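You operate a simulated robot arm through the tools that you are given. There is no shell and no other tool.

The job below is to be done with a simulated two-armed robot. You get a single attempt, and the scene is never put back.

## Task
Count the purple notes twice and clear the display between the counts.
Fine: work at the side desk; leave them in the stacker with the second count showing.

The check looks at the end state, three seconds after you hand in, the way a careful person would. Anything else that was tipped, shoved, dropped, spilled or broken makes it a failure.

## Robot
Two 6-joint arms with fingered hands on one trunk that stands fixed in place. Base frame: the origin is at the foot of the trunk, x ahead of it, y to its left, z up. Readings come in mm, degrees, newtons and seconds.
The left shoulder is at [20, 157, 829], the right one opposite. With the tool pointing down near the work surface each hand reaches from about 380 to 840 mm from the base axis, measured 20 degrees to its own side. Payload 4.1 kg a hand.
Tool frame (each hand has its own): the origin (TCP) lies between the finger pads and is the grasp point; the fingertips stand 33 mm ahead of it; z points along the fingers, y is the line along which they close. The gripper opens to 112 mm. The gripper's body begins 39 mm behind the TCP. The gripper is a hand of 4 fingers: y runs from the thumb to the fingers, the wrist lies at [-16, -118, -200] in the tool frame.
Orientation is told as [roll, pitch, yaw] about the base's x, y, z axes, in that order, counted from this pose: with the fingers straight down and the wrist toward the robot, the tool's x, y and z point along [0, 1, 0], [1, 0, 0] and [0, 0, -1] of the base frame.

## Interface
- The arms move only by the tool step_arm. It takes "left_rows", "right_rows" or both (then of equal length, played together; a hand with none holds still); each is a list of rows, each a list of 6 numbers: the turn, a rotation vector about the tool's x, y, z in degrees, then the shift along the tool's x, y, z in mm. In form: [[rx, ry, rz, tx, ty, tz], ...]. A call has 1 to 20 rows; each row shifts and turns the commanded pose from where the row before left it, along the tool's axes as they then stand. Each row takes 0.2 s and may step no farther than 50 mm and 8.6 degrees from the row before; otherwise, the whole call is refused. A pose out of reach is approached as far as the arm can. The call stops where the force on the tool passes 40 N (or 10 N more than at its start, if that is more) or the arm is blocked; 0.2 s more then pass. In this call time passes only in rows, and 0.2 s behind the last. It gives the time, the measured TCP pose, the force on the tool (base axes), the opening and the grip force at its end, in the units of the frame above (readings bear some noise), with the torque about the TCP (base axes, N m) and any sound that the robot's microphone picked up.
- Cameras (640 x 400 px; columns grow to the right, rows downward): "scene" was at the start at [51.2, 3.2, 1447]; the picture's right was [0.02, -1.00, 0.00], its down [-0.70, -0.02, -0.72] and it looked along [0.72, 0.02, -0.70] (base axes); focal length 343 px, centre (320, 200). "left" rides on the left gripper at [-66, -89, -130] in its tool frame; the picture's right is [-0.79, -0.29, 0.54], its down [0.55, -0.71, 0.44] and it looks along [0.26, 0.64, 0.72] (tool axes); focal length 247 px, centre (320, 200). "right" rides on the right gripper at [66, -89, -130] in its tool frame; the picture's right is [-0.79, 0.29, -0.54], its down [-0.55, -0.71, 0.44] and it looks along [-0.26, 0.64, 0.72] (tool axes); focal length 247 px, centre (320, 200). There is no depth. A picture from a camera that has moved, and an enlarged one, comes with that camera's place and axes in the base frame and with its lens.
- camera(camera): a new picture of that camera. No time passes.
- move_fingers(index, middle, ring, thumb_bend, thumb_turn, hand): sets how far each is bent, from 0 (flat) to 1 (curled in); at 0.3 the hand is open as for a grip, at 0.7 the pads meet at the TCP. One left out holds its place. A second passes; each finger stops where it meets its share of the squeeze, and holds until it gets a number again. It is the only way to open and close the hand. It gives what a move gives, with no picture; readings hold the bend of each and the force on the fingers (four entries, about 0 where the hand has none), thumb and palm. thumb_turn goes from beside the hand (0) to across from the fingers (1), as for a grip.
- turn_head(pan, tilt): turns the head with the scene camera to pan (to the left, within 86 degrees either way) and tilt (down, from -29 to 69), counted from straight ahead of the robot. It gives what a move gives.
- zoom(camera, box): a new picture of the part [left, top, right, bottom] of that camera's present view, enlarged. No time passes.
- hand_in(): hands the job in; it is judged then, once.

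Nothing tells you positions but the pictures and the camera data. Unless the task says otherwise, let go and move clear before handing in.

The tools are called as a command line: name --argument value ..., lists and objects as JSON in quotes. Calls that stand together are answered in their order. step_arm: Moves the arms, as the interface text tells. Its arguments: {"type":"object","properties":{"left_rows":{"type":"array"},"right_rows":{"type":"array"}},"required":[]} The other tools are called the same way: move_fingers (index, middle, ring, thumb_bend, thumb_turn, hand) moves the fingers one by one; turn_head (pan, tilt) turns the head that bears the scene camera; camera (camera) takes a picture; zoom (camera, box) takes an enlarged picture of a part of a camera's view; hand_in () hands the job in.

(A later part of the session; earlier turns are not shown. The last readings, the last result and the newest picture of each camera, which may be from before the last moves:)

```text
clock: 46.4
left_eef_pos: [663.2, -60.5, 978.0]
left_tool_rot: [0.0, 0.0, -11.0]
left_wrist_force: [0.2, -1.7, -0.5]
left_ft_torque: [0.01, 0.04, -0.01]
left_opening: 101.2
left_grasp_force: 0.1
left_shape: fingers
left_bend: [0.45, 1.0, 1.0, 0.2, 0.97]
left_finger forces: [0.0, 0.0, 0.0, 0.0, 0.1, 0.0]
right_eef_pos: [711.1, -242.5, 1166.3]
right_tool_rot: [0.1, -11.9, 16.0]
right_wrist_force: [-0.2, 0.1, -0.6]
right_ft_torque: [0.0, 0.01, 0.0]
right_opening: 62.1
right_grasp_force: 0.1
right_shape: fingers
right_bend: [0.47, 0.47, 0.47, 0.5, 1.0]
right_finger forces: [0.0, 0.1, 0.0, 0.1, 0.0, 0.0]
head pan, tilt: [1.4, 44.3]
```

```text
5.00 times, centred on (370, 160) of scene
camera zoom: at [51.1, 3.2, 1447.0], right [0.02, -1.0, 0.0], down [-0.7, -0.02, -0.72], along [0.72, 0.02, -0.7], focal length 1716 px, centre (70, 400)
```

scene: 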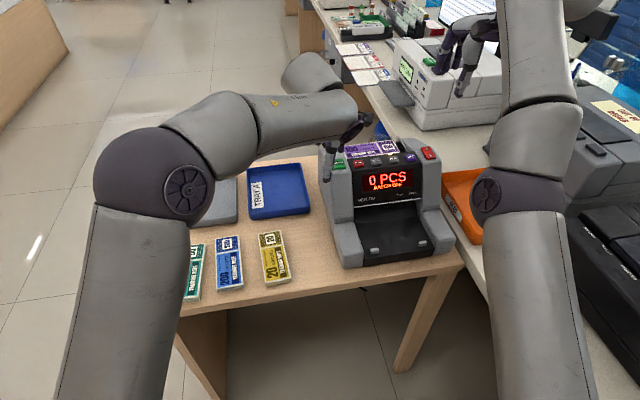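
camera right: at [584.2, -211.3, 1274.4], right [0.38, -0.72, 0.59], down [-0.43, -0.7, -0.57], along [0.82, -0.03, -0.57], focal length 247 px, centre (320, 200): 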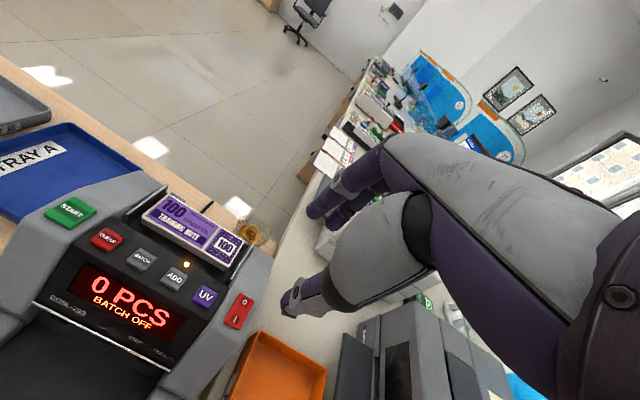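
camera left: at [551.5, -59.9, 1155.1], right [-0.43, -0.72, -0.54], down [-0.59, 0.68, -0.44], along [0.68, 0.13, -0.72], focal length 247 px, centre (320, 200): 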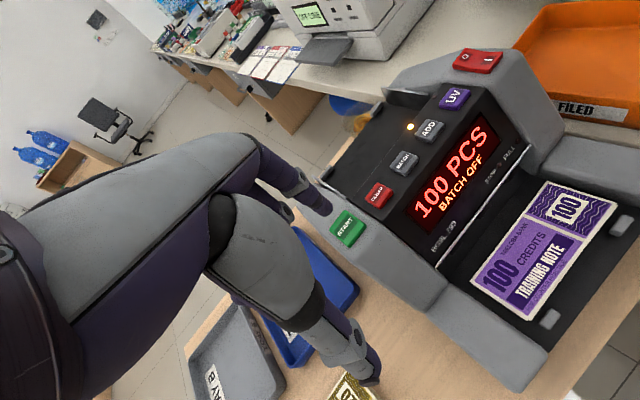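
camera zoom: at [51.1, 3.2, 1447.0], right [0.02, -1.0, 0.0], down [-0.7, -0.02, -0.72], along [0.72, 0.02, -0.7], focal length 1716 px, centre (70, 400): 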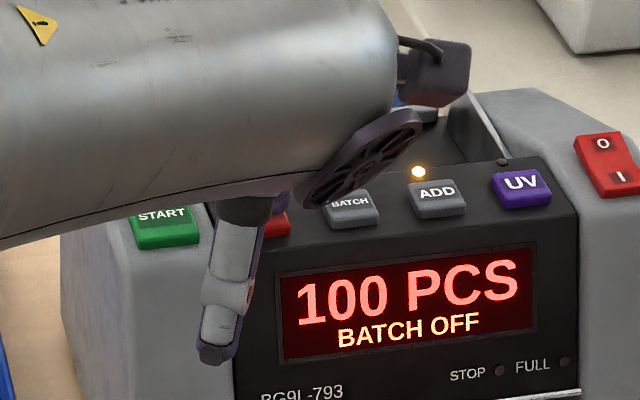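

The tip is squarely over CLEAR. I'll press down in small steps.

step_arm --left_rows '[[0, 0, 0, 0, 0, 4.5]]'

step_arm --left_rows '[[0, 0, 0, 0, 0, 2]]'

step_arm --left_rows '[[0, 0, 0, 0, 0, 1.5]]'

zoom --camera "right" --box '[20, 160, 220, 350]'

```text
clock: 46.8
left_eef_pos: [661.7, -59.9, 973.5]
left_tool_rot: [0.0, 0.0, -11.0]
left_wrist_force: [-0.8, 0.2, -0.5]
left_ft_torque: [0.0, 0.04, -0.01]
left_opening: 101.0
left_grasp_force: 0.0
left_shape: fingers
left_bend: [0.45, 1.0, 1.0, 0.2, 0.97]
left_finger forces: [0.0, 0.0, 0.0, 0.0, 0.0, 0.1]
right_eef_pos: [710.2, -242.6, 1165.7]
right_tool_rot: [0.0, -11.9, 16.0]
right_wrist_force: [-0.8, 0.1, -0.4]
right_ft_torque: [-0.02, 0.05, 0.0]
right_opening: 62.0
right_grasp_force: 0.0
right_shape: fingers
right_bend: [0.47, 0.47, 0.47, 0.5, 1.0]
right_finger forces: [0.0, 0.0, 0.0, 0.0, 0.1, 0.0]
head pan, tilt: [1.4, 44.3]
```

```text
clock: 47.2
left_eef_pos: [661.7, -58.8, 970.9]
left_tool_rot: [0.0, 0.0, -11.0]
left_wrist_force: [0.2, 0.0, 0.8]
left_ft_torque: [-0.03, -0.02, -0.02]
left_opening: 101.1
left_grasp_force: 0.5
left_shape: fingers
left_bend: [0.45, 1.0, 1.0, 0.2, 0.97]
left_finger forces: [0.6, 0.0, 0.0, 0.0, 0.0, 0.0]
right_eef_pos: [710.9, -243.1, 1166.7]
right_tool_rot: [0.0, -11.9, 16.0]
right_wrist_force: [-0.4, 0.1, 0.5]
right_ft_torque: [-0.03, 0.03, 0.0]
right_opening: 61.7
right_grasp_force: 0.0
right_shape: fingers
right_bend: [0.47, 0.47, 0.47, 0.5, 1.0]
right_finger forces: [0.1, 0.1, 0.0, 0.0, 0.0, 0.0]
head pan, tilt: [1.4, 44.3]
```

```text
clock: 47.6
left_eef_pos: [662.3, -60.6, 969.5]
left_tool_rot: [0.0, 0.0, -11.1]
left_wrist_force: [0.7, -0.4, 1.1]
left_ft_torque: [-0.01, -0.08, 0.0]
left_opening: 101.1
left_grasp_force: 0.7
left_shape: fingers
left_bend: [0.45, 1.0, 1.0, 0.2, 0.97]
left_finger forces: [1.7, 0.0, 0.0, 0.1, 0.0, 0.1]
right_eef_pos: [711.5, -243.5, 1166.0]
right_tool_rot: [0.0, -12.0, 15.9]
right_wrist_force: [-0.1, -0.4, 0.2]
right_ft_torque: [0.0, 0.0, 0.0]
right_opening: 61.8
right_grasp_force: 0.1
right_shape: fingers
right_bend: [0.47, 0.47, 0.47, 0.5, 1.0]
right_finger forces: [0.0, 0.1, 0.1, 0.0, 0.0, 0.0]
head pan, tilt: [1.4, 44.3]
heard: click
```

```text
2.11 times, centred on (120, 255) of right
camera zoom: at [584.1, -211.3, 1274.5], right [0.38, -0.72, 0.59], down [-0.43, -0.7, -0.57], along [0.82, -0.03, -0.57], focal length 520 px, centre (741, 84)
```

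zoom: 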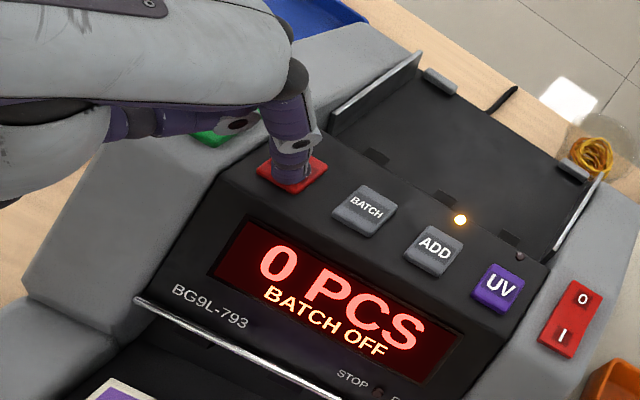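

A click was heard and the display now reads 0 PCS. I'll lift off and retract the left hand to a spot where its camera sees both the stacker and the hopper.

step_arm --left_rows '[[0, 0, 0, 0, 0, -10], [0, 0, 0, 0, 0, -20], [0, 0, 0, 0, 0, -25], [0, 0, 0, 22.8, -29.3, -19], [0, 0, 0, 22.8, -29.3, -19], [0, 0, 0, 22.8, -29.3, -19], [0, 0, 0, 22.8, -29.3, -19], [0, 0, 0, 22.8, -29.3, -19]]'

camera --camera "scene"

camera --camera "left"

```text
clock: 49.4
left_eef_pos: [538.7, 80.0, 1118.7]
left_tool_rot: [0.1, 0.0, -11.0]
left_wrist_force: [0.7, -0.8, -1.6]
left_ft_torque: [0.03, 0.03, -0.01]
left_opening: 101.0
left_grasp_force: 0.1
left_shape: fingers
left_bend: [0.45, 1.0, 1.0, 0.2, 0.97]
left_finger forces: [0.0, 0.1, 0.0, 0.0, 0.0, 0.0]
right_eef_pos: [712.4, -243.4, 1164.3]
right_tool_rot: [0.1, -11.9, 15.9]
right_wrist_force: [0.8, -0.2, -0.8]
right_ft_torque: [0.03, 0.03, -0.01]
right_opening: 61.7
right_grasp_force: 0.0
right_shape: fingers
right_bend: [0.47, 0.47, 0.47, 0.5, 1.0]
right_finger forces: [0.0, 0.0, 0.0, 0.0, 0.0, 0.0]
head pan, tilt: [1.4, 44.3]
```

```text
taken
```

scene: 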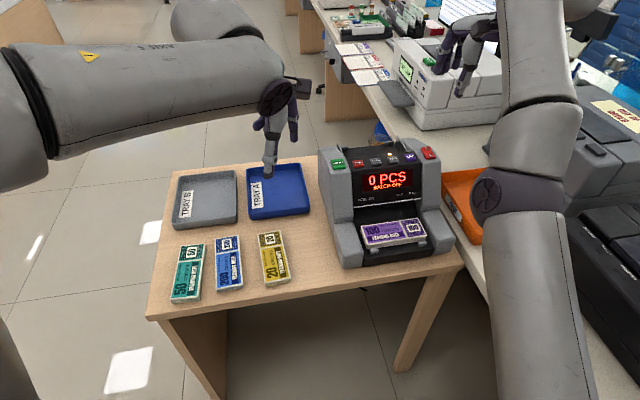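

```text
taken
camera left: at [439.5, 32.5, 1249.6], right [-0.43, -0.72, -0.54], down [-0.59, 0.68, -0.43], along [0.68, 0.13, -0.72], focal length 247 px, centre (320, 200)
```

left: 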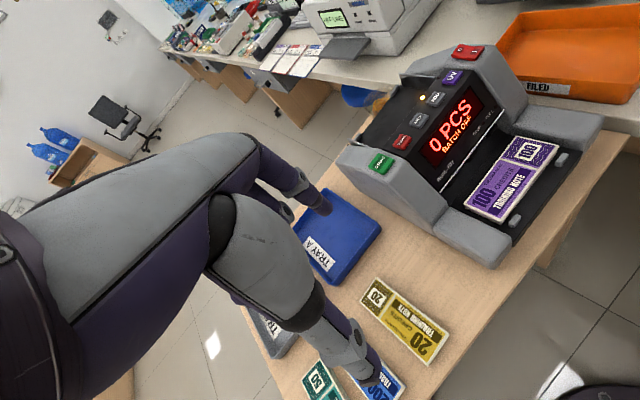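

Now I'll bring the right hand back, remove its tilt, align to the stacker bundle at yaw about 12°, and set the opening.

step_arm --right_rows '[[0, 0, 0, 10.3, -38.4, 7.2], [0, 0, 0, 10.3, -38.4, 7.2], [0, 0, 0, 10.3, -38.4, 7.2], [0, 0, 0, 10.3, -38.4, 7.2], [6, 0, 0, 0, 0, 0], [5.9, 0, 0, 0, 0, 0], [0, 0, 3.8, 0, 0, 0]]'

move_fingers --hand "right" --index 0.47 --middle 0.47 --ring 0.47 --thumb_bend 0.42

camera --camera "scene"

```text
clock: 51.0
left_eef_pos: [539.8, 80.3, 1118.2]
left_tool_rot: [0.0, 0.0, -11.0]
left_wrist_force: [-0.2, 0.4, -0.7]
left_ft_torque: [0.04, -0.05, 0.03]
left_opening: 101.1
left_grasp_force: 0.1
left_shape: fingers
left_bend: [0.45, 1.0, 1.0, 0.2, 0.97]
left_finger forces: [0.1, 0.0, 0.0, 0.0, 0.0, 0.0]
right_eef_pos: [562.0, -242.7, 1105.9]
right_tool_rot: [0.0, -0.1, 12.0]
right_wrist_force: [0.5, -0.4, -0.7]
right_ft_torque: [-0.04, 0.01, 0.01]
right_opening: 61.7
right_grasp_force: 0.0
right_shape: fingers
right_bend: [0.47, 0.47, 0.47, 0.5, 1.0]
right_finger forces: [0.0, 0.0, 0.1, 0.0, 0.0, 0.0]
right hand out of reach, approached as far as the arm can: row 1
head pan, tilt: [1.4, 44.3]
```

```text
clock: 52.0
left_eef_pos: [539.1, 80.2, 1118.9]
left_tool_rot: [0.0, 0.0, -10.9]
left_wrist_force: [0.5, 0.9, 0.0]
left_ft_torque: [0.01, -0.01, 0.01]
left_opening: 101.5
left_grasp_force: 0.1
left_shape: fingers
left_bend: [0.45, 1.0, 1.0, 0.2, 0.97]
left_finger forces: [0.1, 0.0, 0.0, 0.0, 0.0, 0.0]
right_eef_pos: [560.9, -243.0, 1106.3]
right_tool_rot: [0.0, -0.2, 12.1]
right_wrist_force: [-1.2, -0.3, 0.0]
right_ft_torque: [0.06, 0.01, 0.0]
right_opening: 72.3
right_grasp_force: 0.1
right_shape: fingers
right_bend: [0.47, 0.47, 0.47, 0.42, 0.99]
right_finger forces: [0.1, 0.0, 0.0, 0.0, 0.1, 0.0]
head pan, tilt: [1.4, 44.3]
```

```text
taken
```

scene: 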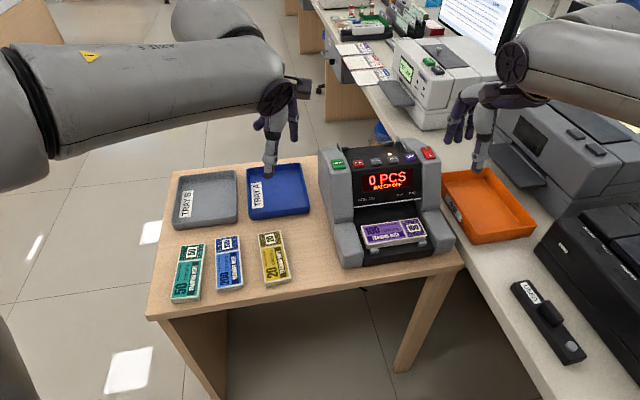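

step_arm --right_rows '[[0, 0, 0, 14, 11.1, 25], [0, 0, 0, 14, 11.1, 30], [0, 0, 0, 14, 11.1, 35], [0, 0, 0, 14, 11.1, 40], [0, 0, 0, 14, 11.1, 46]]'

camera --camera "scene"

camera --camera "left"

camera --camera "right"

```text
clock: 53.2
left_eef_pos: [539.3, 79.6, 1119.3]
left_tool_rot: [0.0, 0.0, -11.1]
left_wrist_force: [0.7, 0.3, -0.1]
left_ft_torque: [-0.03, 0.02, -0.03]
left_opening: 101.4
left_grasp_force: 0.0
left_shape: fingers
left_bend: [0.45, 1.0, 1.0, 0.2, 0.97]
left_finger forces: [0.0, 0.0, 0.1, 0.0, 0.0, 0.1]
right_eef_pos: [602.1, -162.1, 929.8]
right_tool_rot: [0.0, -0.1, 12.3]
right_wrist_force: [-0.8, -0.3, 0.5]
right_ft_torque: [-0.01, -0.02, -0.04]
right_opening: 72.5
right_grasp_force: 0.2
right_shape: fingers
right_bend: [0.47, 0.47, 0.47, 0.42, 0.99]
right_finger forces: [0.1, 0.0, 0.0, 0.1, 0.0, 0.1]
head pan, tilt: [1.4, 44.3]
```

```text
taken
```

scene: 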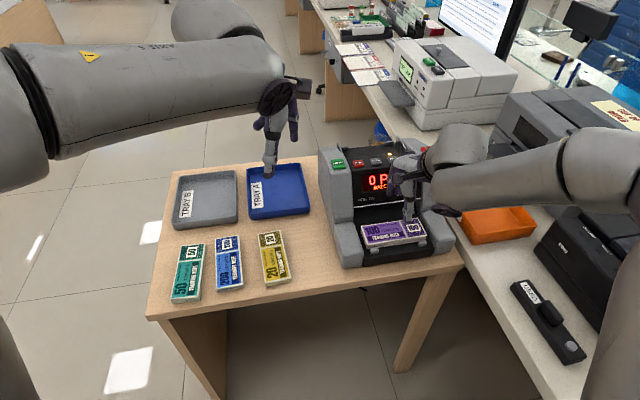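

```text
taken
camera left: at [439.1, 32.6, 1250.0], right [-0.43, -0.72, -0.54], down [-0.59, 0.68, -0.44], along [0.68, 0.13, -0.72], focal length 247 px, centre (320, 200)
```

left: 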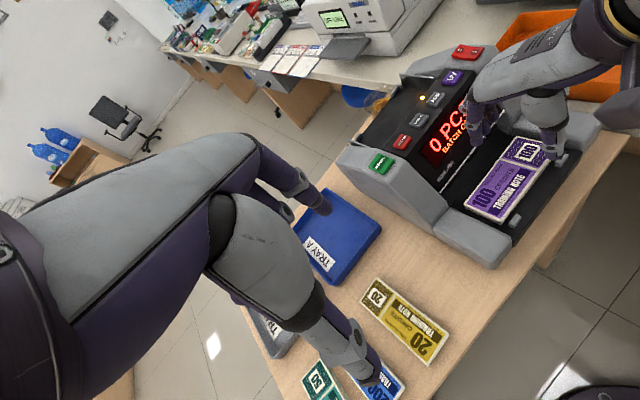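

```text
taken
camera right: at [500.6, -117.4, 1060.3], right [0.45, -0.71, 0.54], down [-0.58, -0.69, -0.44], along [0.68, -0.12, -0.72], focal length 247 px, centre (320, 200)
```

right: 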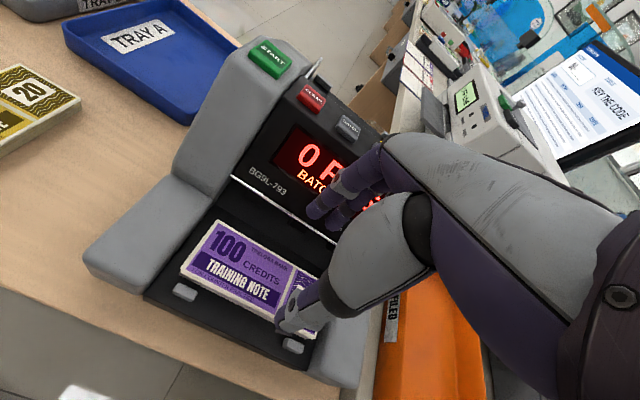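

step_arm --right_rows '[[0, 0, 0, 0, 0, 25], [0, 0, 0, 0, 0, 25]]'

zoom --camera "scene" --box '[340, 150, 460, 270]'

zoom --camera "left" --box '[430, 70, 610, 250]'

zoom --camera "right" --box '[150, 130, 400, 380]'

```text
clock: 53.8
left_eef_pos: [540.9, 80.2, 1119.6]
left_tool_rot: [-0.1, 0.1, -11.0]
left_wrist_force: [-1.1, -0.7, 0.5]
left_ft_torque: [0.0, 0.0, 0.0]
left_opening: 101.4
left_grasp_force: 0.1
left_shape: fingers
left_bend: [0.45, 1.0, 1.0, 0.2, 0.97]
left_finger forces: [0.0, 0.0, 0.0, 0.0, 0.1, 0.0]
right_eef_pos: [600.8, -162.7, 880.4]
right_tool_rot: [0.1, -0.1, 12.1]
right_wrist_force: [-0.2, -0.5, 0.1]
right_ft_torque: [-0.03, -0.01, 0.0]
right_opening: 72.5
right_grasp_force: 0.1
right_shape: fingers
right_bend: [0.47, 0.47, 0.47, 0.42, 0.99]
right_finger forces: [0.1, 0.0, 0.0, 0.1, 0.0, 0.0]
head pan, tilt: [1.4, 44.3]
```

```text
3.33 times, centred on (400, 210) of scene
camera zoom: at [51.0, 3.3, 1447.0], right [0.02, -1.0, 0.0], down [-0.7, -0.02, -0.72], along [0.72, 0.02, -0.7], focal length 1144 px, centre (53, 167)
```

zoom: 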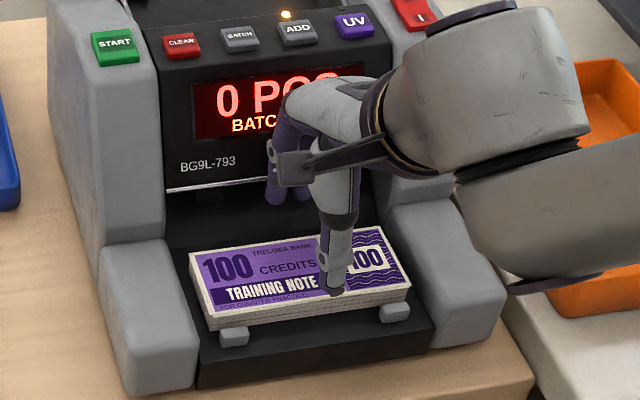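

```text
2.22 times, centred on (520, 160) of left
camera zoom: at [439.3, 32.6, 1249.9], right [-0.43, -0.72, -0.54], down [-0.59, 0.68, -0.44], along [0.68, 0.13, -0.72], focal length 549 px, centre (-124, 289)
```

zoom: 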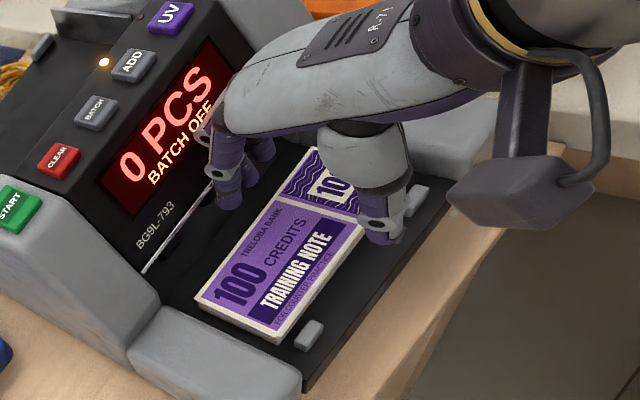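

```text
1.60 times, centred on (275, 255) of right
camera zoom: at [500.9, -117.5, 1010.4], right [0.45, -0.72, 0.54], down [-0.58, -0.69, -0.44], along [0.68, -0.12, -0.72], focal length 395 px, centre (392, 112)
```

zoom: 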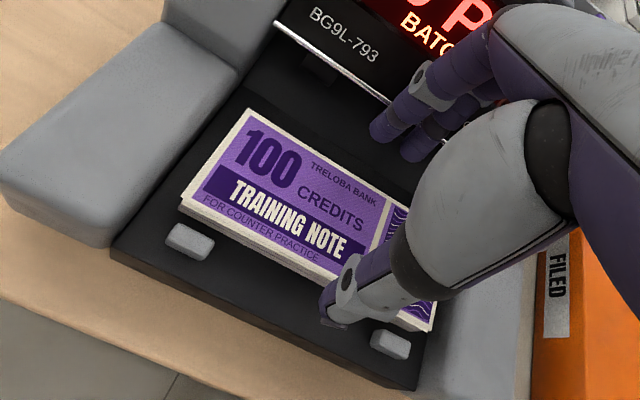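

zoom --camera "left" --box '[470, 110, 560, 200]'

zoom --camera "scene" --box '[370, 180, 430, 240]'

zoom --camera "right" --box '[260, 130, 360, 230]'

```text
4.44 times, centred on (515, 155) of left
camera zoom: at [439.3, 32.6, 1249.9], right [-0.43, -0.72, -0.54], down [-0.59, 0.68, -0.44], along [0.68, 0.13, -0.72], focal length 1098 px, centre (-547, 400)
```

zoom: 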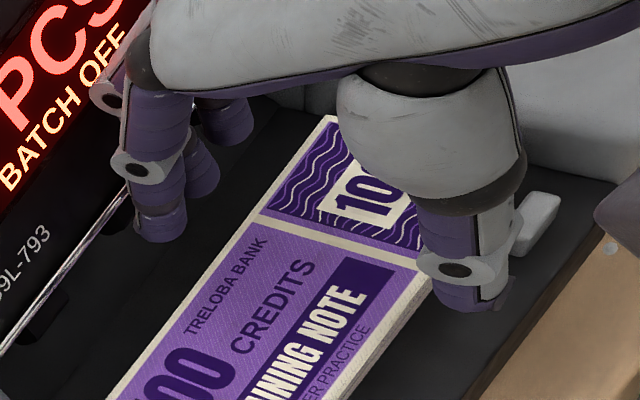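

```text
6.67 times, centred on (400, 210) of scene
camera zoom: at [51.0, 3.3, 1447.0], right [0.02, -1.0, 0.0], down [-0.7, -0.02, -0.72], along [0.72, 0.02, -0.7], focal length 2289 px, centre (-213, 133)
```

zoom: 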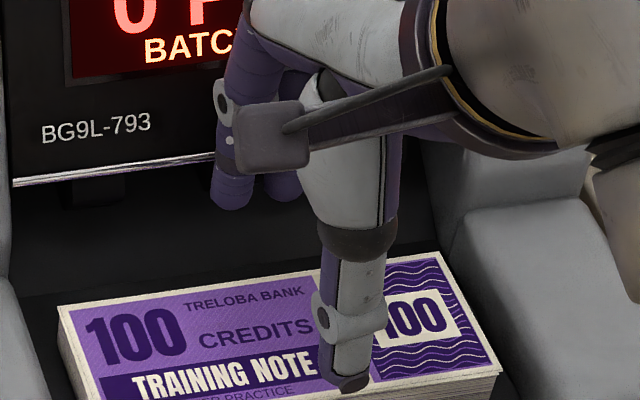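

```text
4.00 times, centred on (310, 180) of right
camera zoom: at [500.9, -117.5, 1010.4], right [0.45, -0.72, 0.54], down [-0.58, -0.69, -0.44], along [0.68, -0.12, -0.72], focal length 988 px, centre (360, 280)
```

zoom: 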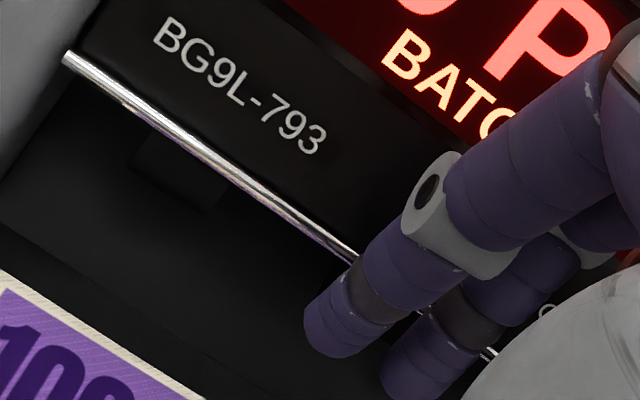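

The fingers are in front of the display bar with an estimated 6 mm gap, so it's tight. I'll tilt 2° to lean the fingers away from the bar and descend in small stages.

step_arm --right_rows '[[-2, 0, 0, 0, -0.5, 0], [0, 0, 0, 0, -0.5, 14], [0, 0, 0, 0, 0, 14]]'

zoom --camera "left" --box '[470, 110, 560, 200]'

zoom --camera "scene" --box '[370, 190, 430, 250]'

zoom --camera "right" --box '[240, 130, 360, 250]'

```text
clock: 54.6
left_eef_pos: [540.3, 79.5, 1118.9]
left_tool_rot: [0.0, 0.0, -11.0]
left_wrist_force: [0.5, -0.9, -0.5]
left_ft_torque: [-0.01, 0.03, 0.01]
left_opening: 101.3
left_grasp_force: 0.0
left_shape: fingers
left_bend: [0.45, 1.0, 1.0, 0.2, 0.97]
left_finger forces: [0.1, 0.0, 0.0, 0.0, 0.1, 0.0]
right_eef_pos: [600.7, -162.1, 851.0]
right_tool_rot: [0.0, -2.1, 12.1]
right_wrist_force: [0.0, 0.1, 0.9]
right_ft_torque: [0.01, -0.06, 0.0]
right_opening: 72.6
right_grasp_force: 0.1
right_shape: fingers
right_bend: [0.47, 0.47, 0.47, 0.42, 0.99]
right_finger forces: [0.1, 0.5, 0.0, 0.1, 0.0, 0.0]
head pan, tilt: [1.4, 44.3]
```

```text
4.44 times, centred on (515, 155) of left
camera zoom: at [439.4, 32.6, 1249.9], right [-0.43, -0.72, -0.54], down [-0.59, 0.68, -0.44], along [0.68, 0.13, -0.72], focal length 1098 px, centre (-547, 400)
```

zoom: 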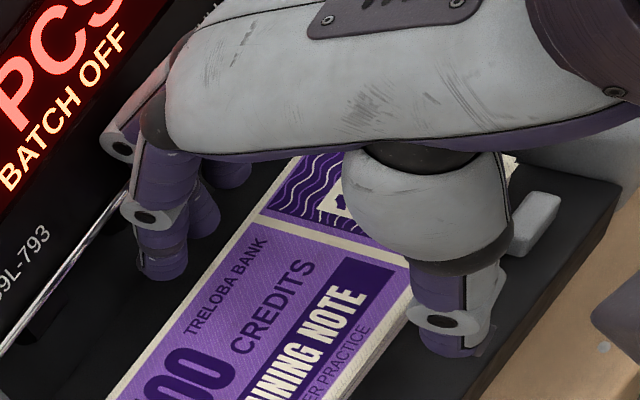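

```text
6.67 times, centred on (400, 220) of scene
camera zoom: at [51.0, 3.3, 1447.0], right [0.02, -1.0, 0.0], down [-0.7, -0.02, -0.72], along [0.72, 0.02, -0.7], focal length 2289 px, centre (-213, 67)
```

zoom: 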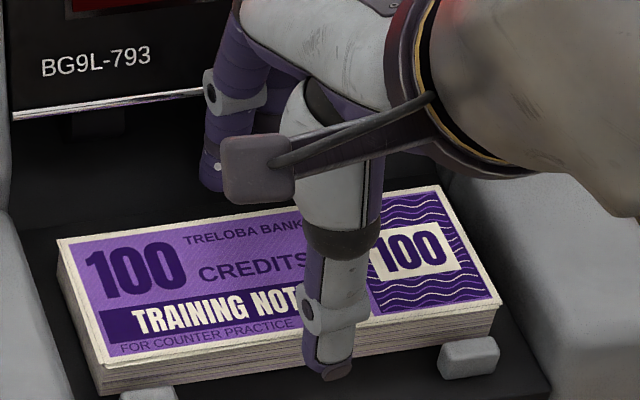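

```text
3.33 times, centred on (300, 190) of right
camera zoom: at [496.2, -117.9, 978.6], right [0.43, -0.72, 0.55], down [-0.56, -0.69, -0.46], along [0.71, -0.11, -0.7], focal length 823 px, centre (387, 233)
```

zoom: 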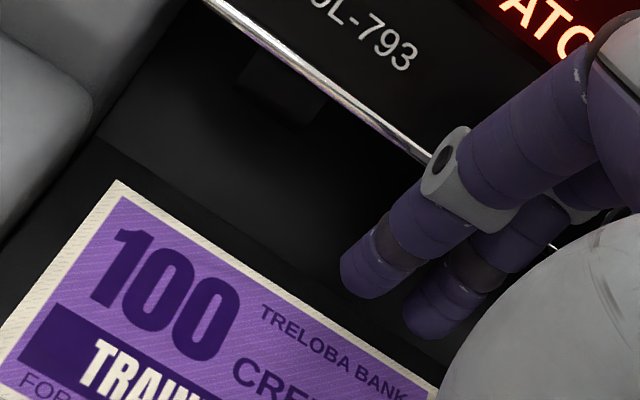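

The middle finger shows a faint 0.5 N, possibly brushing the display bar. I'll back off 2.5 mm, add a little more tilt, and re-check.

step_arm --right_rows '[[0, 0, 0, 0, -2.5, 0]]'

step_arm --right_rows '[[-2.5, 0, 0, 0, 0, 0]]'

zoom --camera "left" --box '[470, 110, 540, 180]'

zoom --camera "right" --box '[260, 150, 360, 250]'

```text
clock: 55.0
left_eef_pos: [539.0, 80.8, 1119.3]
left_tool_rot: [0.0, 0.0, -11.0]
left_wrist_force: [-0.4, -0.1, 0.1]
left_ft_torque: [-0.02, 0.0, 0.04]
left_opening: 101.3
left_grasp_force: 0.1
left_shape: fingers
left_bend: [0.45, 1.0, 1.0, 0.2, 0.97]
left_finger forces: [0.1, 0.0, 0.0, 0.0, 0.0, 0.0]
right_eef_pos: [599.0, -162.2, 850.5]
right_tool_rot: [0.0, -2.1, 12.1]
right_wrist_force: [0.0, -0.6, -0.8]
right_ft_torque: [-0.03, -0.01, 0.02]
right_opening: 72.6
right_grasp_force: 0.0
right_shape: fingers
right_bend: [0.47, 0.47, 0.47, 0.42, 0.99]
right_finger forces: [0.0, 0.0, 0.0, 0.0, 0.0, 0.1]
head pan, tilt: [1.4, 44.3]
```

```text
clock: 55.4
left_eef_pos: [540.7, 79.7, 1119.0]
left_tool_rot: [0.1, 0.0, -11.1]
left_wrist_force: [-0.2, -0.4, 0.0]
left_ft_torque: [0.0, 0.02, 0.01]
left_opening: 101.4
left_grasp_force: 0.1
left_shape: fingers
left_bend: [0.45, 1.0, 1.0, 0.2, 0.97]
left_finger forces: [0.0, 0.0, 0.1, 0.0, 0.0, 0.0]
right_eef_pos: [598.7, -162.9, 851.8]
right_tool_rot: [0.0, -4.7, 12.2]
right_wrist_force: [-0.7, 0.4, 0.8]
right_ft_torque: [-0.03, 0.0, 0.0]
right_opening: 72.5
right_grasp_force: 0.0
right_shape: fingers
right_bend: [0.47, 0.47, 0.47, 0.42, 0.99]
right_finger forces: [0.1, 0.0, 0.1, 0.0, 0.1, 0.1]
head pan, tilt: [1.4, 44.3]
```

```text
5.71 times, centred on (505, 145) of left
camera zoom: at [439.5, 32.6, 1249.8], right [-0.43, -0.72, -0.54], down [-0.59, 0.68, -0.44], along [0.68, 0.13, -0.72], focal length 1411 px, centre (-737, 514)
```

zoom: 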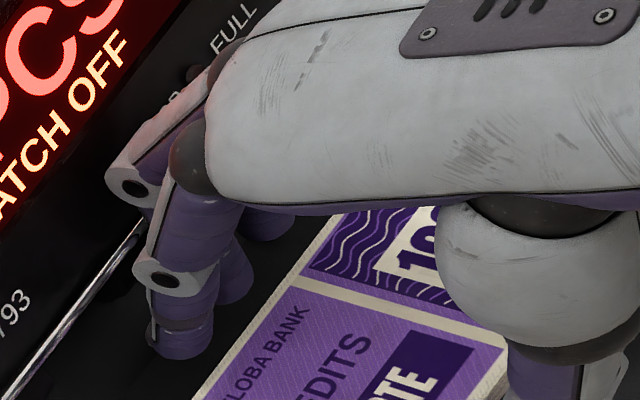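

```text
4.00 times, centred on (310, 200) of right
camera zoom: at [488.6, -119.8, 974.2], right [0.4, -0.72, 0.56], down [-0.54, -0.68, -0.49], along [0.74, -0.11, -0.67], focal length 988 px, centre (360, 200)
```

zoom: 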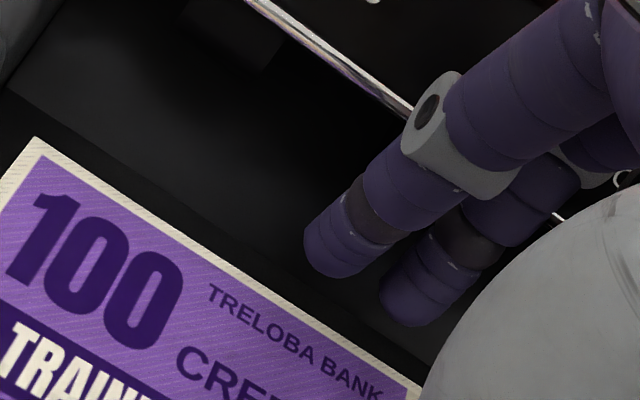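

The contact is gone. I'll look closer at how each finger's knuckle sits relative to the display bar before going lower.

zoom --camera "left" --box '[455, 85, 545, 175]'

zoom --camera "scene" --box '[375, 175, 425, 225]'

zoom --camera "right" --box '[290, 130, 430, 250]'

```text
4.44 times, centred on (500, 130) of left
camera zoom: at [439.5, 32.6, 1249.8], right [-0.43, -0.72, -0.54], down [-0.59, 0.68, -0.44], along [0.68, 0.13, -0.72], focal length 1098 px, centre (-480, 511)
```

zoom: 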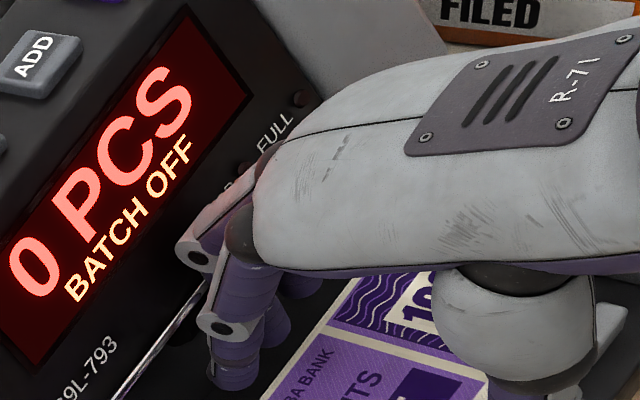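

```text
8.00 times, centred on (400, 200) of scene
camera zoom: at [51.2, 3.3, 1447.0], right [0.02, -1.0, 0.0], down [-0.7, -0.02, -0.72], along [0.72, 0.02, -0.7], focal length 2746 px, centre (-320, 200)
```

zoom: 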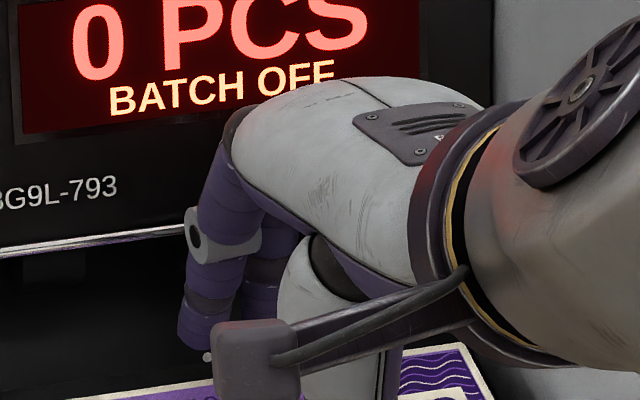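

```text
3.33 times, centred on (360, 190) of right
camera zoom: at [488.6, -119.8, 974.2], right [0.4, -0.72, 0.56], down [-0.54, -0.68, -0.49], along [0.74, -0.11, -0.67], focal length 823 px, centre (187, 233)
```

zoom: 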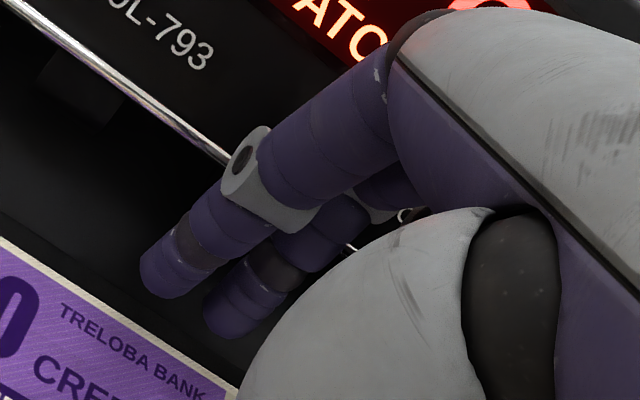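

The middle finger's knuckle sits farthest out and is the one that brushed the bar. I'll raise slightly, curl the middle finger out of the way, and grip with index, ring and thumb instead.

step_arm --right_rows '[[0, 0, 0, 0, -1.2, -15]]'

move_fingers --hand "right" --middle 1.0

zoom --camera "left" --box '[455, 85, 575, 205]'

zoom --camera "right" --box '[200, 130, 400, 350]'

zoom --camera "scene" --box '[360, 170, 440, 250]'

```text
clock: 55.8
left_eef_pos: [539.1, 80.8, 1118.8]
left_tool_rot: [0.0, 0.0, -10.9]
left_wrist_force: [-0.6, 0.2, -1.1]
left_ft_torque: [-0.02, 0.02, -0.01]
left_opening: 101.1
left_grasp_force: 0.1
left_shape: fingers
left_bend: [0.45, 1.0, 1.0, 0.2, 0.97]
left_finger forces: [0.0, 0.0, 0.1, 0.0, 0.0, 0.0]
right_eef_pos: [596.8, -163.2, 866.3]
right_tool_rot: [0.0, -4.5, 12.1]
right_wrist_force: [0.3, -0.4, -0.3]
right_ft_torque: [-0.01, 0.02, 0.01]
right_opening: 72.3
right_grasp_force: 0.0
right_shape: fingers
right_bend: [0.47, 0.47, 0.47, 0.42, 0.99]
right_finger forces: [0.0, 0.0, 0.1, 0.1, 0.1, 0.1]
head pan, tilt: [1.4, 44.3]
```

```text
clock: 56.8
left_eef_pos: [540.0, 80.3, 1119.4]
left_tool_rot: [0.0, 0.0, -11.0]
left_wrist_force: [-0.8, 0.3, 0.0]
left_ft_torque: [-0.03, -0.01, 0.0]
left_opening: 101.6
left_grasp_force: 0.1
left_shape: fingers
left_bend: [0.45, 1.0, 1.0, 0.2, 0.97]
left_finger forces: [0.0, 0.0, 0.0, 0.0, 0.0, 0.0]
right_eef_pos: [597.1, -163.0, 867.4]
right_tool_rot: [0.0, -4.6, 12.1]
right_wrist_force: [0.3, -0.1, 0.1]
right_ft_torque: [0.01, 0.03, -0.02]
right_opening: 72.7
right_grasp_force: 0.0
right_shape: fingers
right_bend: [0.47, 1.0, 0.47, 0.42, 0.99]
right_finger forces: [0.0, 0.0, 0.0, 0.0, 0.0, 0.0]
head pan, tilt: [1.4, 44.3]
```

```text
3.33 times, centred on (515, 145) of left
camera zoom: at [439.4, 32.5, 1249.8], right [-0.43, -0.72, -0.54], down [-0.59, 0.68, -0.44], along [0.68, 0.13, -0.72], focal length 823 px, centre (-330, 383)
```

zoom: 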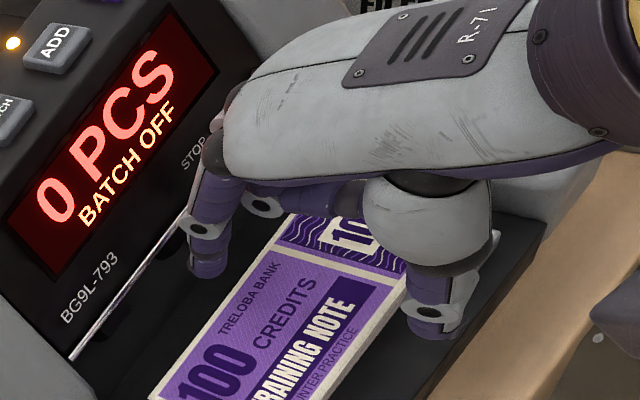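

```text
1.82 times, centred on (300, 240) of right
camera zoom: at [486.7, -120.5, 989.0], right [0.4, -0.72, 0.56], down [-0.54, -0.68, -0.49], along [0.74, -0.11, -0.67], focal length 449 px, centre (356, 127)
```

zoom: 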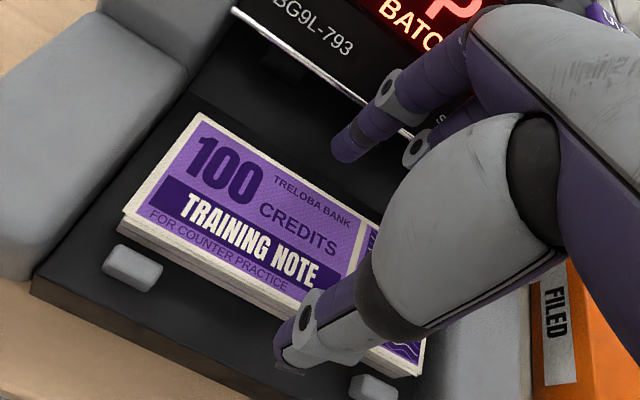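

```text
5.00 times, centred on (400, 210) of scene
camera zoom: at [51.2, 3.2, 1447.0], right [0.02, -1.0, 0.0], down [-0.7, -0.02, -0.72], along [0.72, 0.02, -0.7], focal length 1716 px, centre (-80, 150)
```

zoom: 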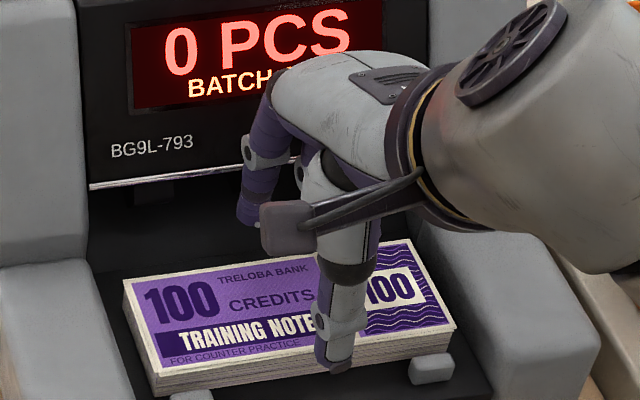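

The middle finger is tucked in above the bundle. I'll go down again in small steps, watching the finger forces.

step_arm --right_rows '[[0, 0, 0, 0, 1.2, 10], [0, 0, 0, 0, 0.2, 10]]'

step_arm --right_rows '[[0, 0, 0, 0, -0.4, 5]]'

zoom --camera "left" --box '[455, 95, 575, 215]'

zoom --camera "right" --box '[240, 150, 360, 260]'

zoom --camera "scene" --box '[360, 180, 440, 260]'

```text
clock: 57.4
left_eef_pos: [539.4, 80.2, 1119.7]
left_tool_rot: [0.0, 0.0, -11.0]
left_wrist_force: [-0.7, 0.4, 0.6]
left_ft_torque: [0.03, -0.03, -0.02]
left_opening: 101.2
left_grasp_force: 0.0
left_shape: fingers
left_bend: [0.45, 1.0, 1.0, 0.2, 0.97]
left_finger forces: [0.1, 0.0, 0.0, 0.0, 0.0, 0.2]
right_eef_pos: [600.1, -163.6, 846.1]
right_tool_rot: [0.0, -4.6, 12.2]
right_wrist_force: [0.1, -0.2, -0.1]
right_ft_torque: [0.0, 0.0, -0.02]
right_opening: 72.4
right_grasp_force: 0.0
right_shape: fingers
right_bend: [0.47, 1.0, 0.47, 0.42, 0.99]
right_finger forces: [0.0, 0.0, 0.1, 0.0, 0.0, 0.0]
head pan, tilt: [1.4, 44.3]
```

```text
clock: 57.8
left_eef_pos: [540.1, 79.1, 1118.4]
left_tool_rot: [0.0, 0.0, -11.0]
left_wrist_force: [0.2, -0.3, 0.8]
left_ft_torque: [0.01, 0.0, 0.01]
left_opening: 101.5
left_grasp_force: 0.0
left_shape: fingers
left_bend: [0.45, 1.0, 1.0, 0.2, 0.97]
left_finger forces: [0.0, 0.0, 0.0, 0.0, 0.0, 0.1]
right_eef_pos: [599.4, -163.3, 841.8]
right_tool_rot: [-0.1, -4.6, 12.1]
right_wrist_force: [0.6, 0.2, 0.0]
right_ft_torque: [0.02, -0.01, 0.02]
right_opening: 72.4
right_grasp_force: 0.0
right_shape: fingers
right_bend: [0.47, 1.0, 0.47, 0.42, 0.99]
right_finger forces: [0.0, 0.0, 0.1, 0.0, 0.0, 0.0]
head pan, tilt: [1.4, 44.3]
```

```text
3.33 times, centred on (515, 155) of left
camera zoom: at [439.4, 32.6, 1249.8], right [-0.43, -0.72, -0.54], down [-0.59, 0.68, -0.44], along [0.68, 0.13, -0.72], focal length 823 px, centre (-330, 350)
```

zoom: 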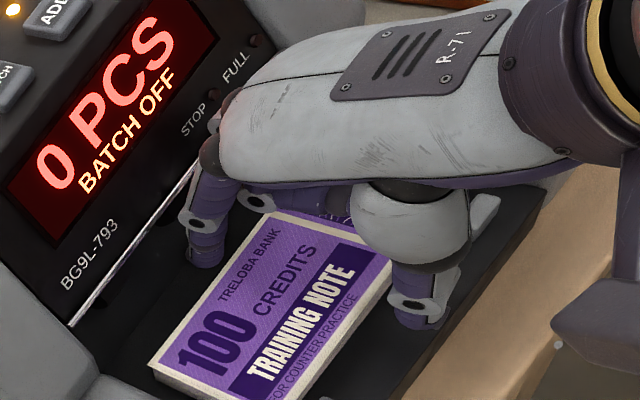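

```text
3.64 times, centred on (300, 205) of right
camera zoom: at [489.5, -120.2, 964.2], right [0.4, -0.72, 0.56], down [-0.54, -0.68, -0.49], along [0.74, -0.11, -0.67], focal length 898 px, centre (393, 182)
```

zoom: 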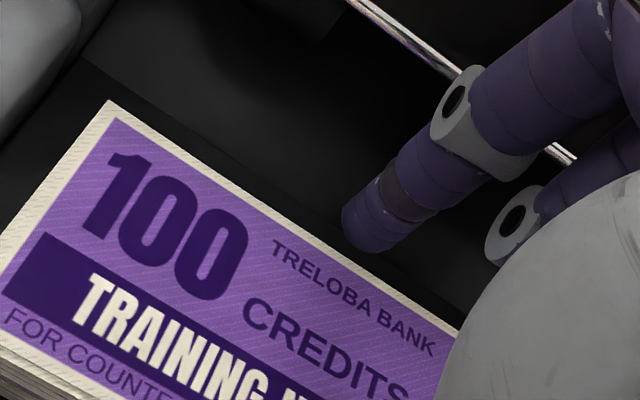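

```text
5.00 times, centred on (400, 220) of scene
camera zoom: at [51.1, 3.2, 1447.0], right [0.02, -1.0, 0.0], down [-0.7, -0.02, -0.72], along [0.72, 0.02, -0.7], focal length 1716 px, centre (-80, 100)
```

zoom: 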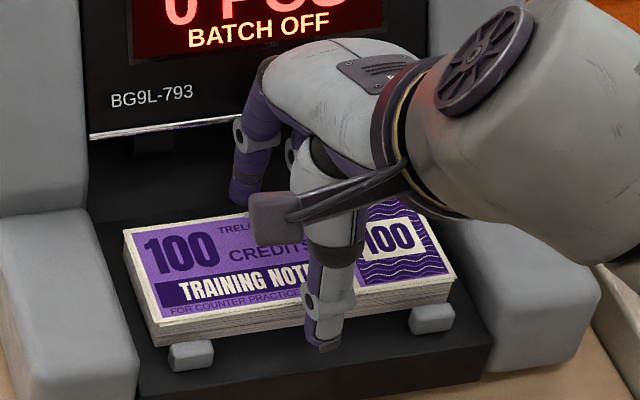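

step_arm --right_rows '[[0, 0, 0, 0, -1.0, 6]]'

step_arm --right_rows '[[0, 0, 0, 0, -0.5, 5]]'

zoom --camera "left" --box '[455, 95, 575, 215]'

zoom --camera "right" --box '[220, 150, 380, 350]'

zoom --camera "scene" --box '[360, 190, 440, 270]'

```text
clock: 58.2
left_eef_pos: [539.2, 81.1, 1118.9]
left_tool_rot: [0.0, -0.1, -11.0]
left_wrist_force: [0.0, -0.5, -0.3]
left_ft_torque: [0.01, 0.02, 0.0]
left_opening: 101.1
left_grasp_force: 0.1
left_shape: fingers
left_bend: [0.45, 1.0, 1.0, 0.2, 0.97]
left_finger forces: [0.0, 0.0, 0.0, 0.0, 0.0, 0.1]
right_eef_pos: [598.4, -162.9, 836.9]
right_tool_rot: [0.0, -4.6, 12.1]
right_wrist_force: [-0.4, -0.3, 0.4]
right_ft_torque: [0.01, 0.02, -0.02]
right_opening: 72.8
right_grasp_force: 0.1
right_shape: fingers
right_bend: [0.47, 1.0, 0.47, 0.42, 0.99]
right_finger forces: [0.0, 0.1, 0.0, 0.0, 0.0, 0.1]
head pan, tilt: [1.4, 44.3]
```

```text
clock: 58.6
left_eef_pos: [540.2, 79.4, 1119.1]
left_tool_rot: [0.0, 0.0, -11.0]
left_wrist_force: [0.5, -0.3, 0.5]
left_ft_torque: [0.0, 0.01, 0.02]
left_opening: 101.1
left_grasp_force: 0.0
left_shape: fingers
left_bend: [0.45, 1.0, 1.0, 0.2, 0.97]
left_finger forces: [0.1, 0.1, 0.0, 0.1, 0.0, 0.0]
right_eef_pos: [599.8, -163.7, 831.6]
right_tool_rot: [-0.1, -4.5, 12.1]
right_wrist_force: [0.2, 0.0, 0.0]
right_ft_torque: [0.02, -0.02, 0.03]
right_opening: 72.4
right_grasp_force: 0.0
right_shape: fingers
right_bend: [0.47, 1.0, 0.47, 0.42, 0.99]
right_finger forces: [0.0, 0.0, 0.0, 0.0, 0.0, 0.1]
head pan, tilt: [1.4, 44.3]
```

```text
3.33 times, centred on (515, 155) of left
camera zoom: at [439.4, 32.5, 1249.8], right [-0.43, -0.72, -0.54], down [-0.59, 0.68, -0.44], along [0.68, 0.13, -0.72], focal length 823 px, centre (-330, 350)
```

zoom: 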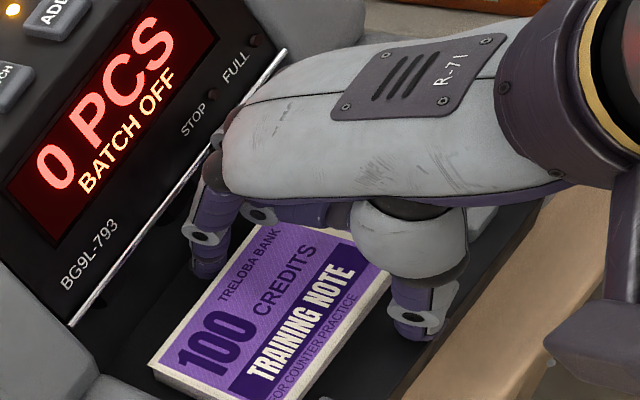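

```text
2.00 times, centred on (300, 250) of right
camera zoom: at [488.9, -120.1, 953.6], right [0.4, -0.72, 0.56], down [-0.54, -0.68, -0.49], along [0.74, -0.11, -0.67], focal length 494 px, centre (360, 100)
```

zoom: 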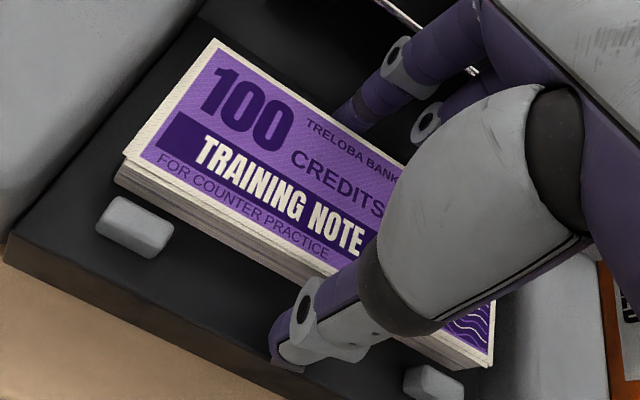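

```text
5.00 times, centred on (400, 230) of scene
camera zoom: at [51.1, 3.2, 1447.0], right [0.02, -1.0, 0.0], down [-0.7, -0.02, -0.72], along [0.72, 0.02, -0.7], focal length 1716 px, centre (-80, 50)
```

zoom: 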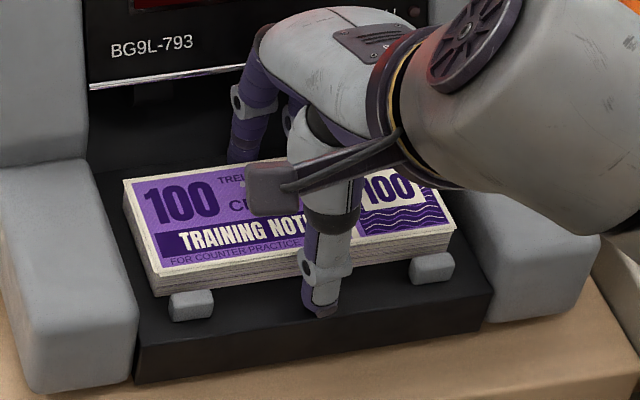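

The index tip is behind the bundle with no contact. I'll lower 2 mm more, bring the thumb in, then close with index, ring and thumb.

step_arm --right_rows '[[0, 0, 0, 0, -0.2, 2]]'

move_fingers --hand "right" --thumb_bend 0.48

move_fingers --hand "right" --index 0.65 --ring 0.65 --thumb_bend 0.65

zoom --camera "left" --box '[455, 95, 575, 215]'

zoom --camera "right" --box '[220, 150, 380, 350]'

zoom --camera "scene" --box '[360, 190, 440, 270]'

```text
clock: 59.0
left_eef_pos: [539.3, 81.4, 1118.4]
left_tool_rot: [0.1, -0.1, -11.0]
left_wrist_force: [1.0, 0.3, 0.3]
left_ft_torque: [0.02, 0.0, -0.02]
left_opening: 101.3
left_grasp_force: 0.2
left_shape: fingers
left_bend: [0.45, 1.0, 1.0, 0.2, 0.97]
left_finger forces: [0.0, 0.0, 0.1, 0.1, 0.0, 0.0]
right_eef_pos: [600.0, -163.6, 829.1]
right_tool_rot: [-0.1, -4.4, 12.1]
right_wrist_force: [-0.5, 1.3, 0.8]
right_ft_torque: [0.01, 0.0, 0.03]
right_opening: 72.6
right_grasp_force: 0.1
right_shape: fingers
right_bend: [0.47, 1.0, 0.47, 0.42, 0.99]
right_finger forces: [0.1, 0.0, 0.0, 0.0, 0.0, 0.0]
head pan, tilt: [1.4, 44.3]
```

```text
clock: 60.0
left_eef_pos: [538.6, 78.9, 1119.4]
left_tool_rot: [0.0, -0.1, -11.0]
left_wrist_force: [0.5, 0.2, -0.2]
left_ft_torque: [-0.01, -0.05, 0.0]
left_opening: 101.2
left_grasp_force: 0.1
left_shape: fingers
left_bend: [0.45, 1.0, 1.0, 0.2, 0.97]
left_finger forces: [0.0, 0.0, 0.0, 0.0, 0.0, 0.0]
right_eef_pos: [599.1, -163.0, 829.1]
right_tool_rot: [-0.1, -4.4, 12.1]
right_wrist_force: [0.8, 0.4, -0.2]
right_ft_torque: [0.04, 0.01, 0.02]
right_opening: 65.0
right_grasp_force: 0.4
right_shape: fingers
right_bend: [0.47, 1.0, 0.47, 0.48, 1.0]
right_finger forces: [0.1, 0.0, 0.0, 0.0, 0.1, 0.1]
head pan, tilt: [1.4, 44.3]
```

```text
clock: 61.0
left_eef_pos: [540.0, 80.0, 1119.0]
left_tool_rot: [0.0, 0.0, -11.0]
left_wrist_force: [0.5, 0.2, 0.4]
left_ft_torque: [0.01, 0.01, -0.03]
left_opening: 101.3
left_grasp_force: 0.0
left_shape: fingers
left_bend: [0.45, 1.0, 1.0, 0.2, 0.97]
left_finger forces: [0.0, 0.0, 0.0, 0.0, 0.1, 0.0]
right_eef_pos: [598.7, -164.0, 830.0]
right_tool_rot: [-0.1, -4.5, 12.1]
right_wrist_force: [1.7, -0.1, 2.0]
right_ft_torque: [-0.06, 0.07, 0.03]
right_opening: 56.9
right_grasp_force: 15.5
right_shape: fingers
right_bend: [0.52, 1.0, 0.54, 0.51, 1.0]
right_finger forces: [8.3, 0.0, 7.6, 0.1, 14.7, 0.0]
head pan, tilt: [1.4, 44.3]
```

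```text
3.33 times, centred on (515, 155) of left
camera zoom: at [439.4, 32.5, 1249.8], right [-0.43, -0.72, -0.54], down [-0.59, 0.68, -0.44], along [0.68, 0.13, -0.72], focal length 823 px, centre (-330, 350)
```

zoom: 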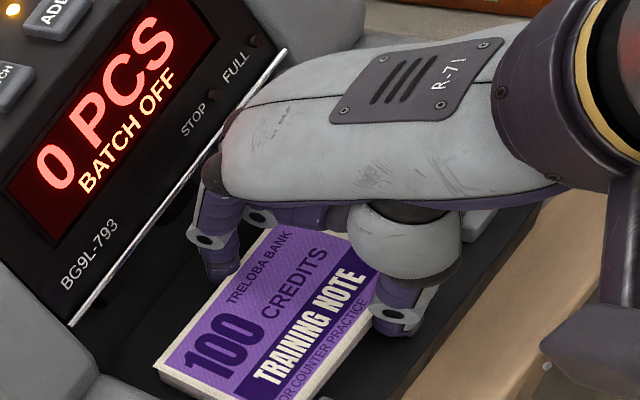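

```text
2.00 times, centred on (300, 250) of right
camera zoom: at [489.2, -119.7, 951.8], right [0.4, -0.72, 0.56], down [-0.54, -0.68, -0.49], along [0.74, -0.11, -0.67], focal length 494 px, centre (360, 100)
```

zoom: 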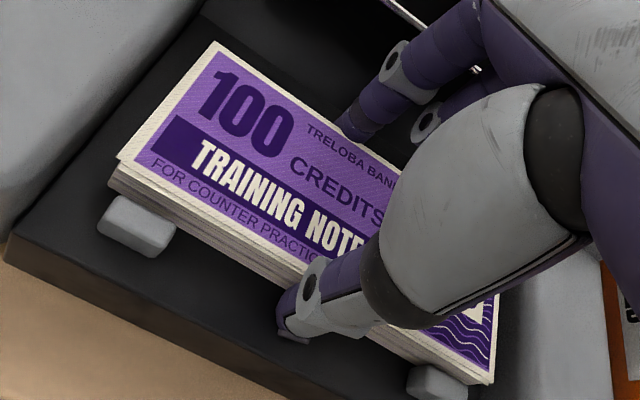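

```text
5.00 times, centred on (400, 230) of scene
camera zoom: at [51.1, 3.2, 1447.0], right [0.02, -1.0, 0.0], down [-0.7, -0.02, -0.72], along [0.72, 0.02, -0.7], focal length 1716 px, centre (-80, 50)
```

zoom: 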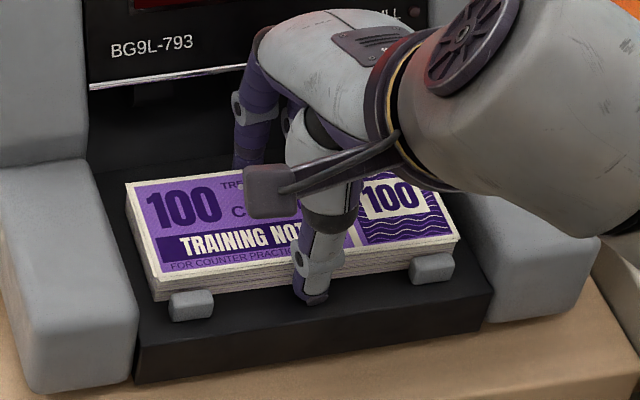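

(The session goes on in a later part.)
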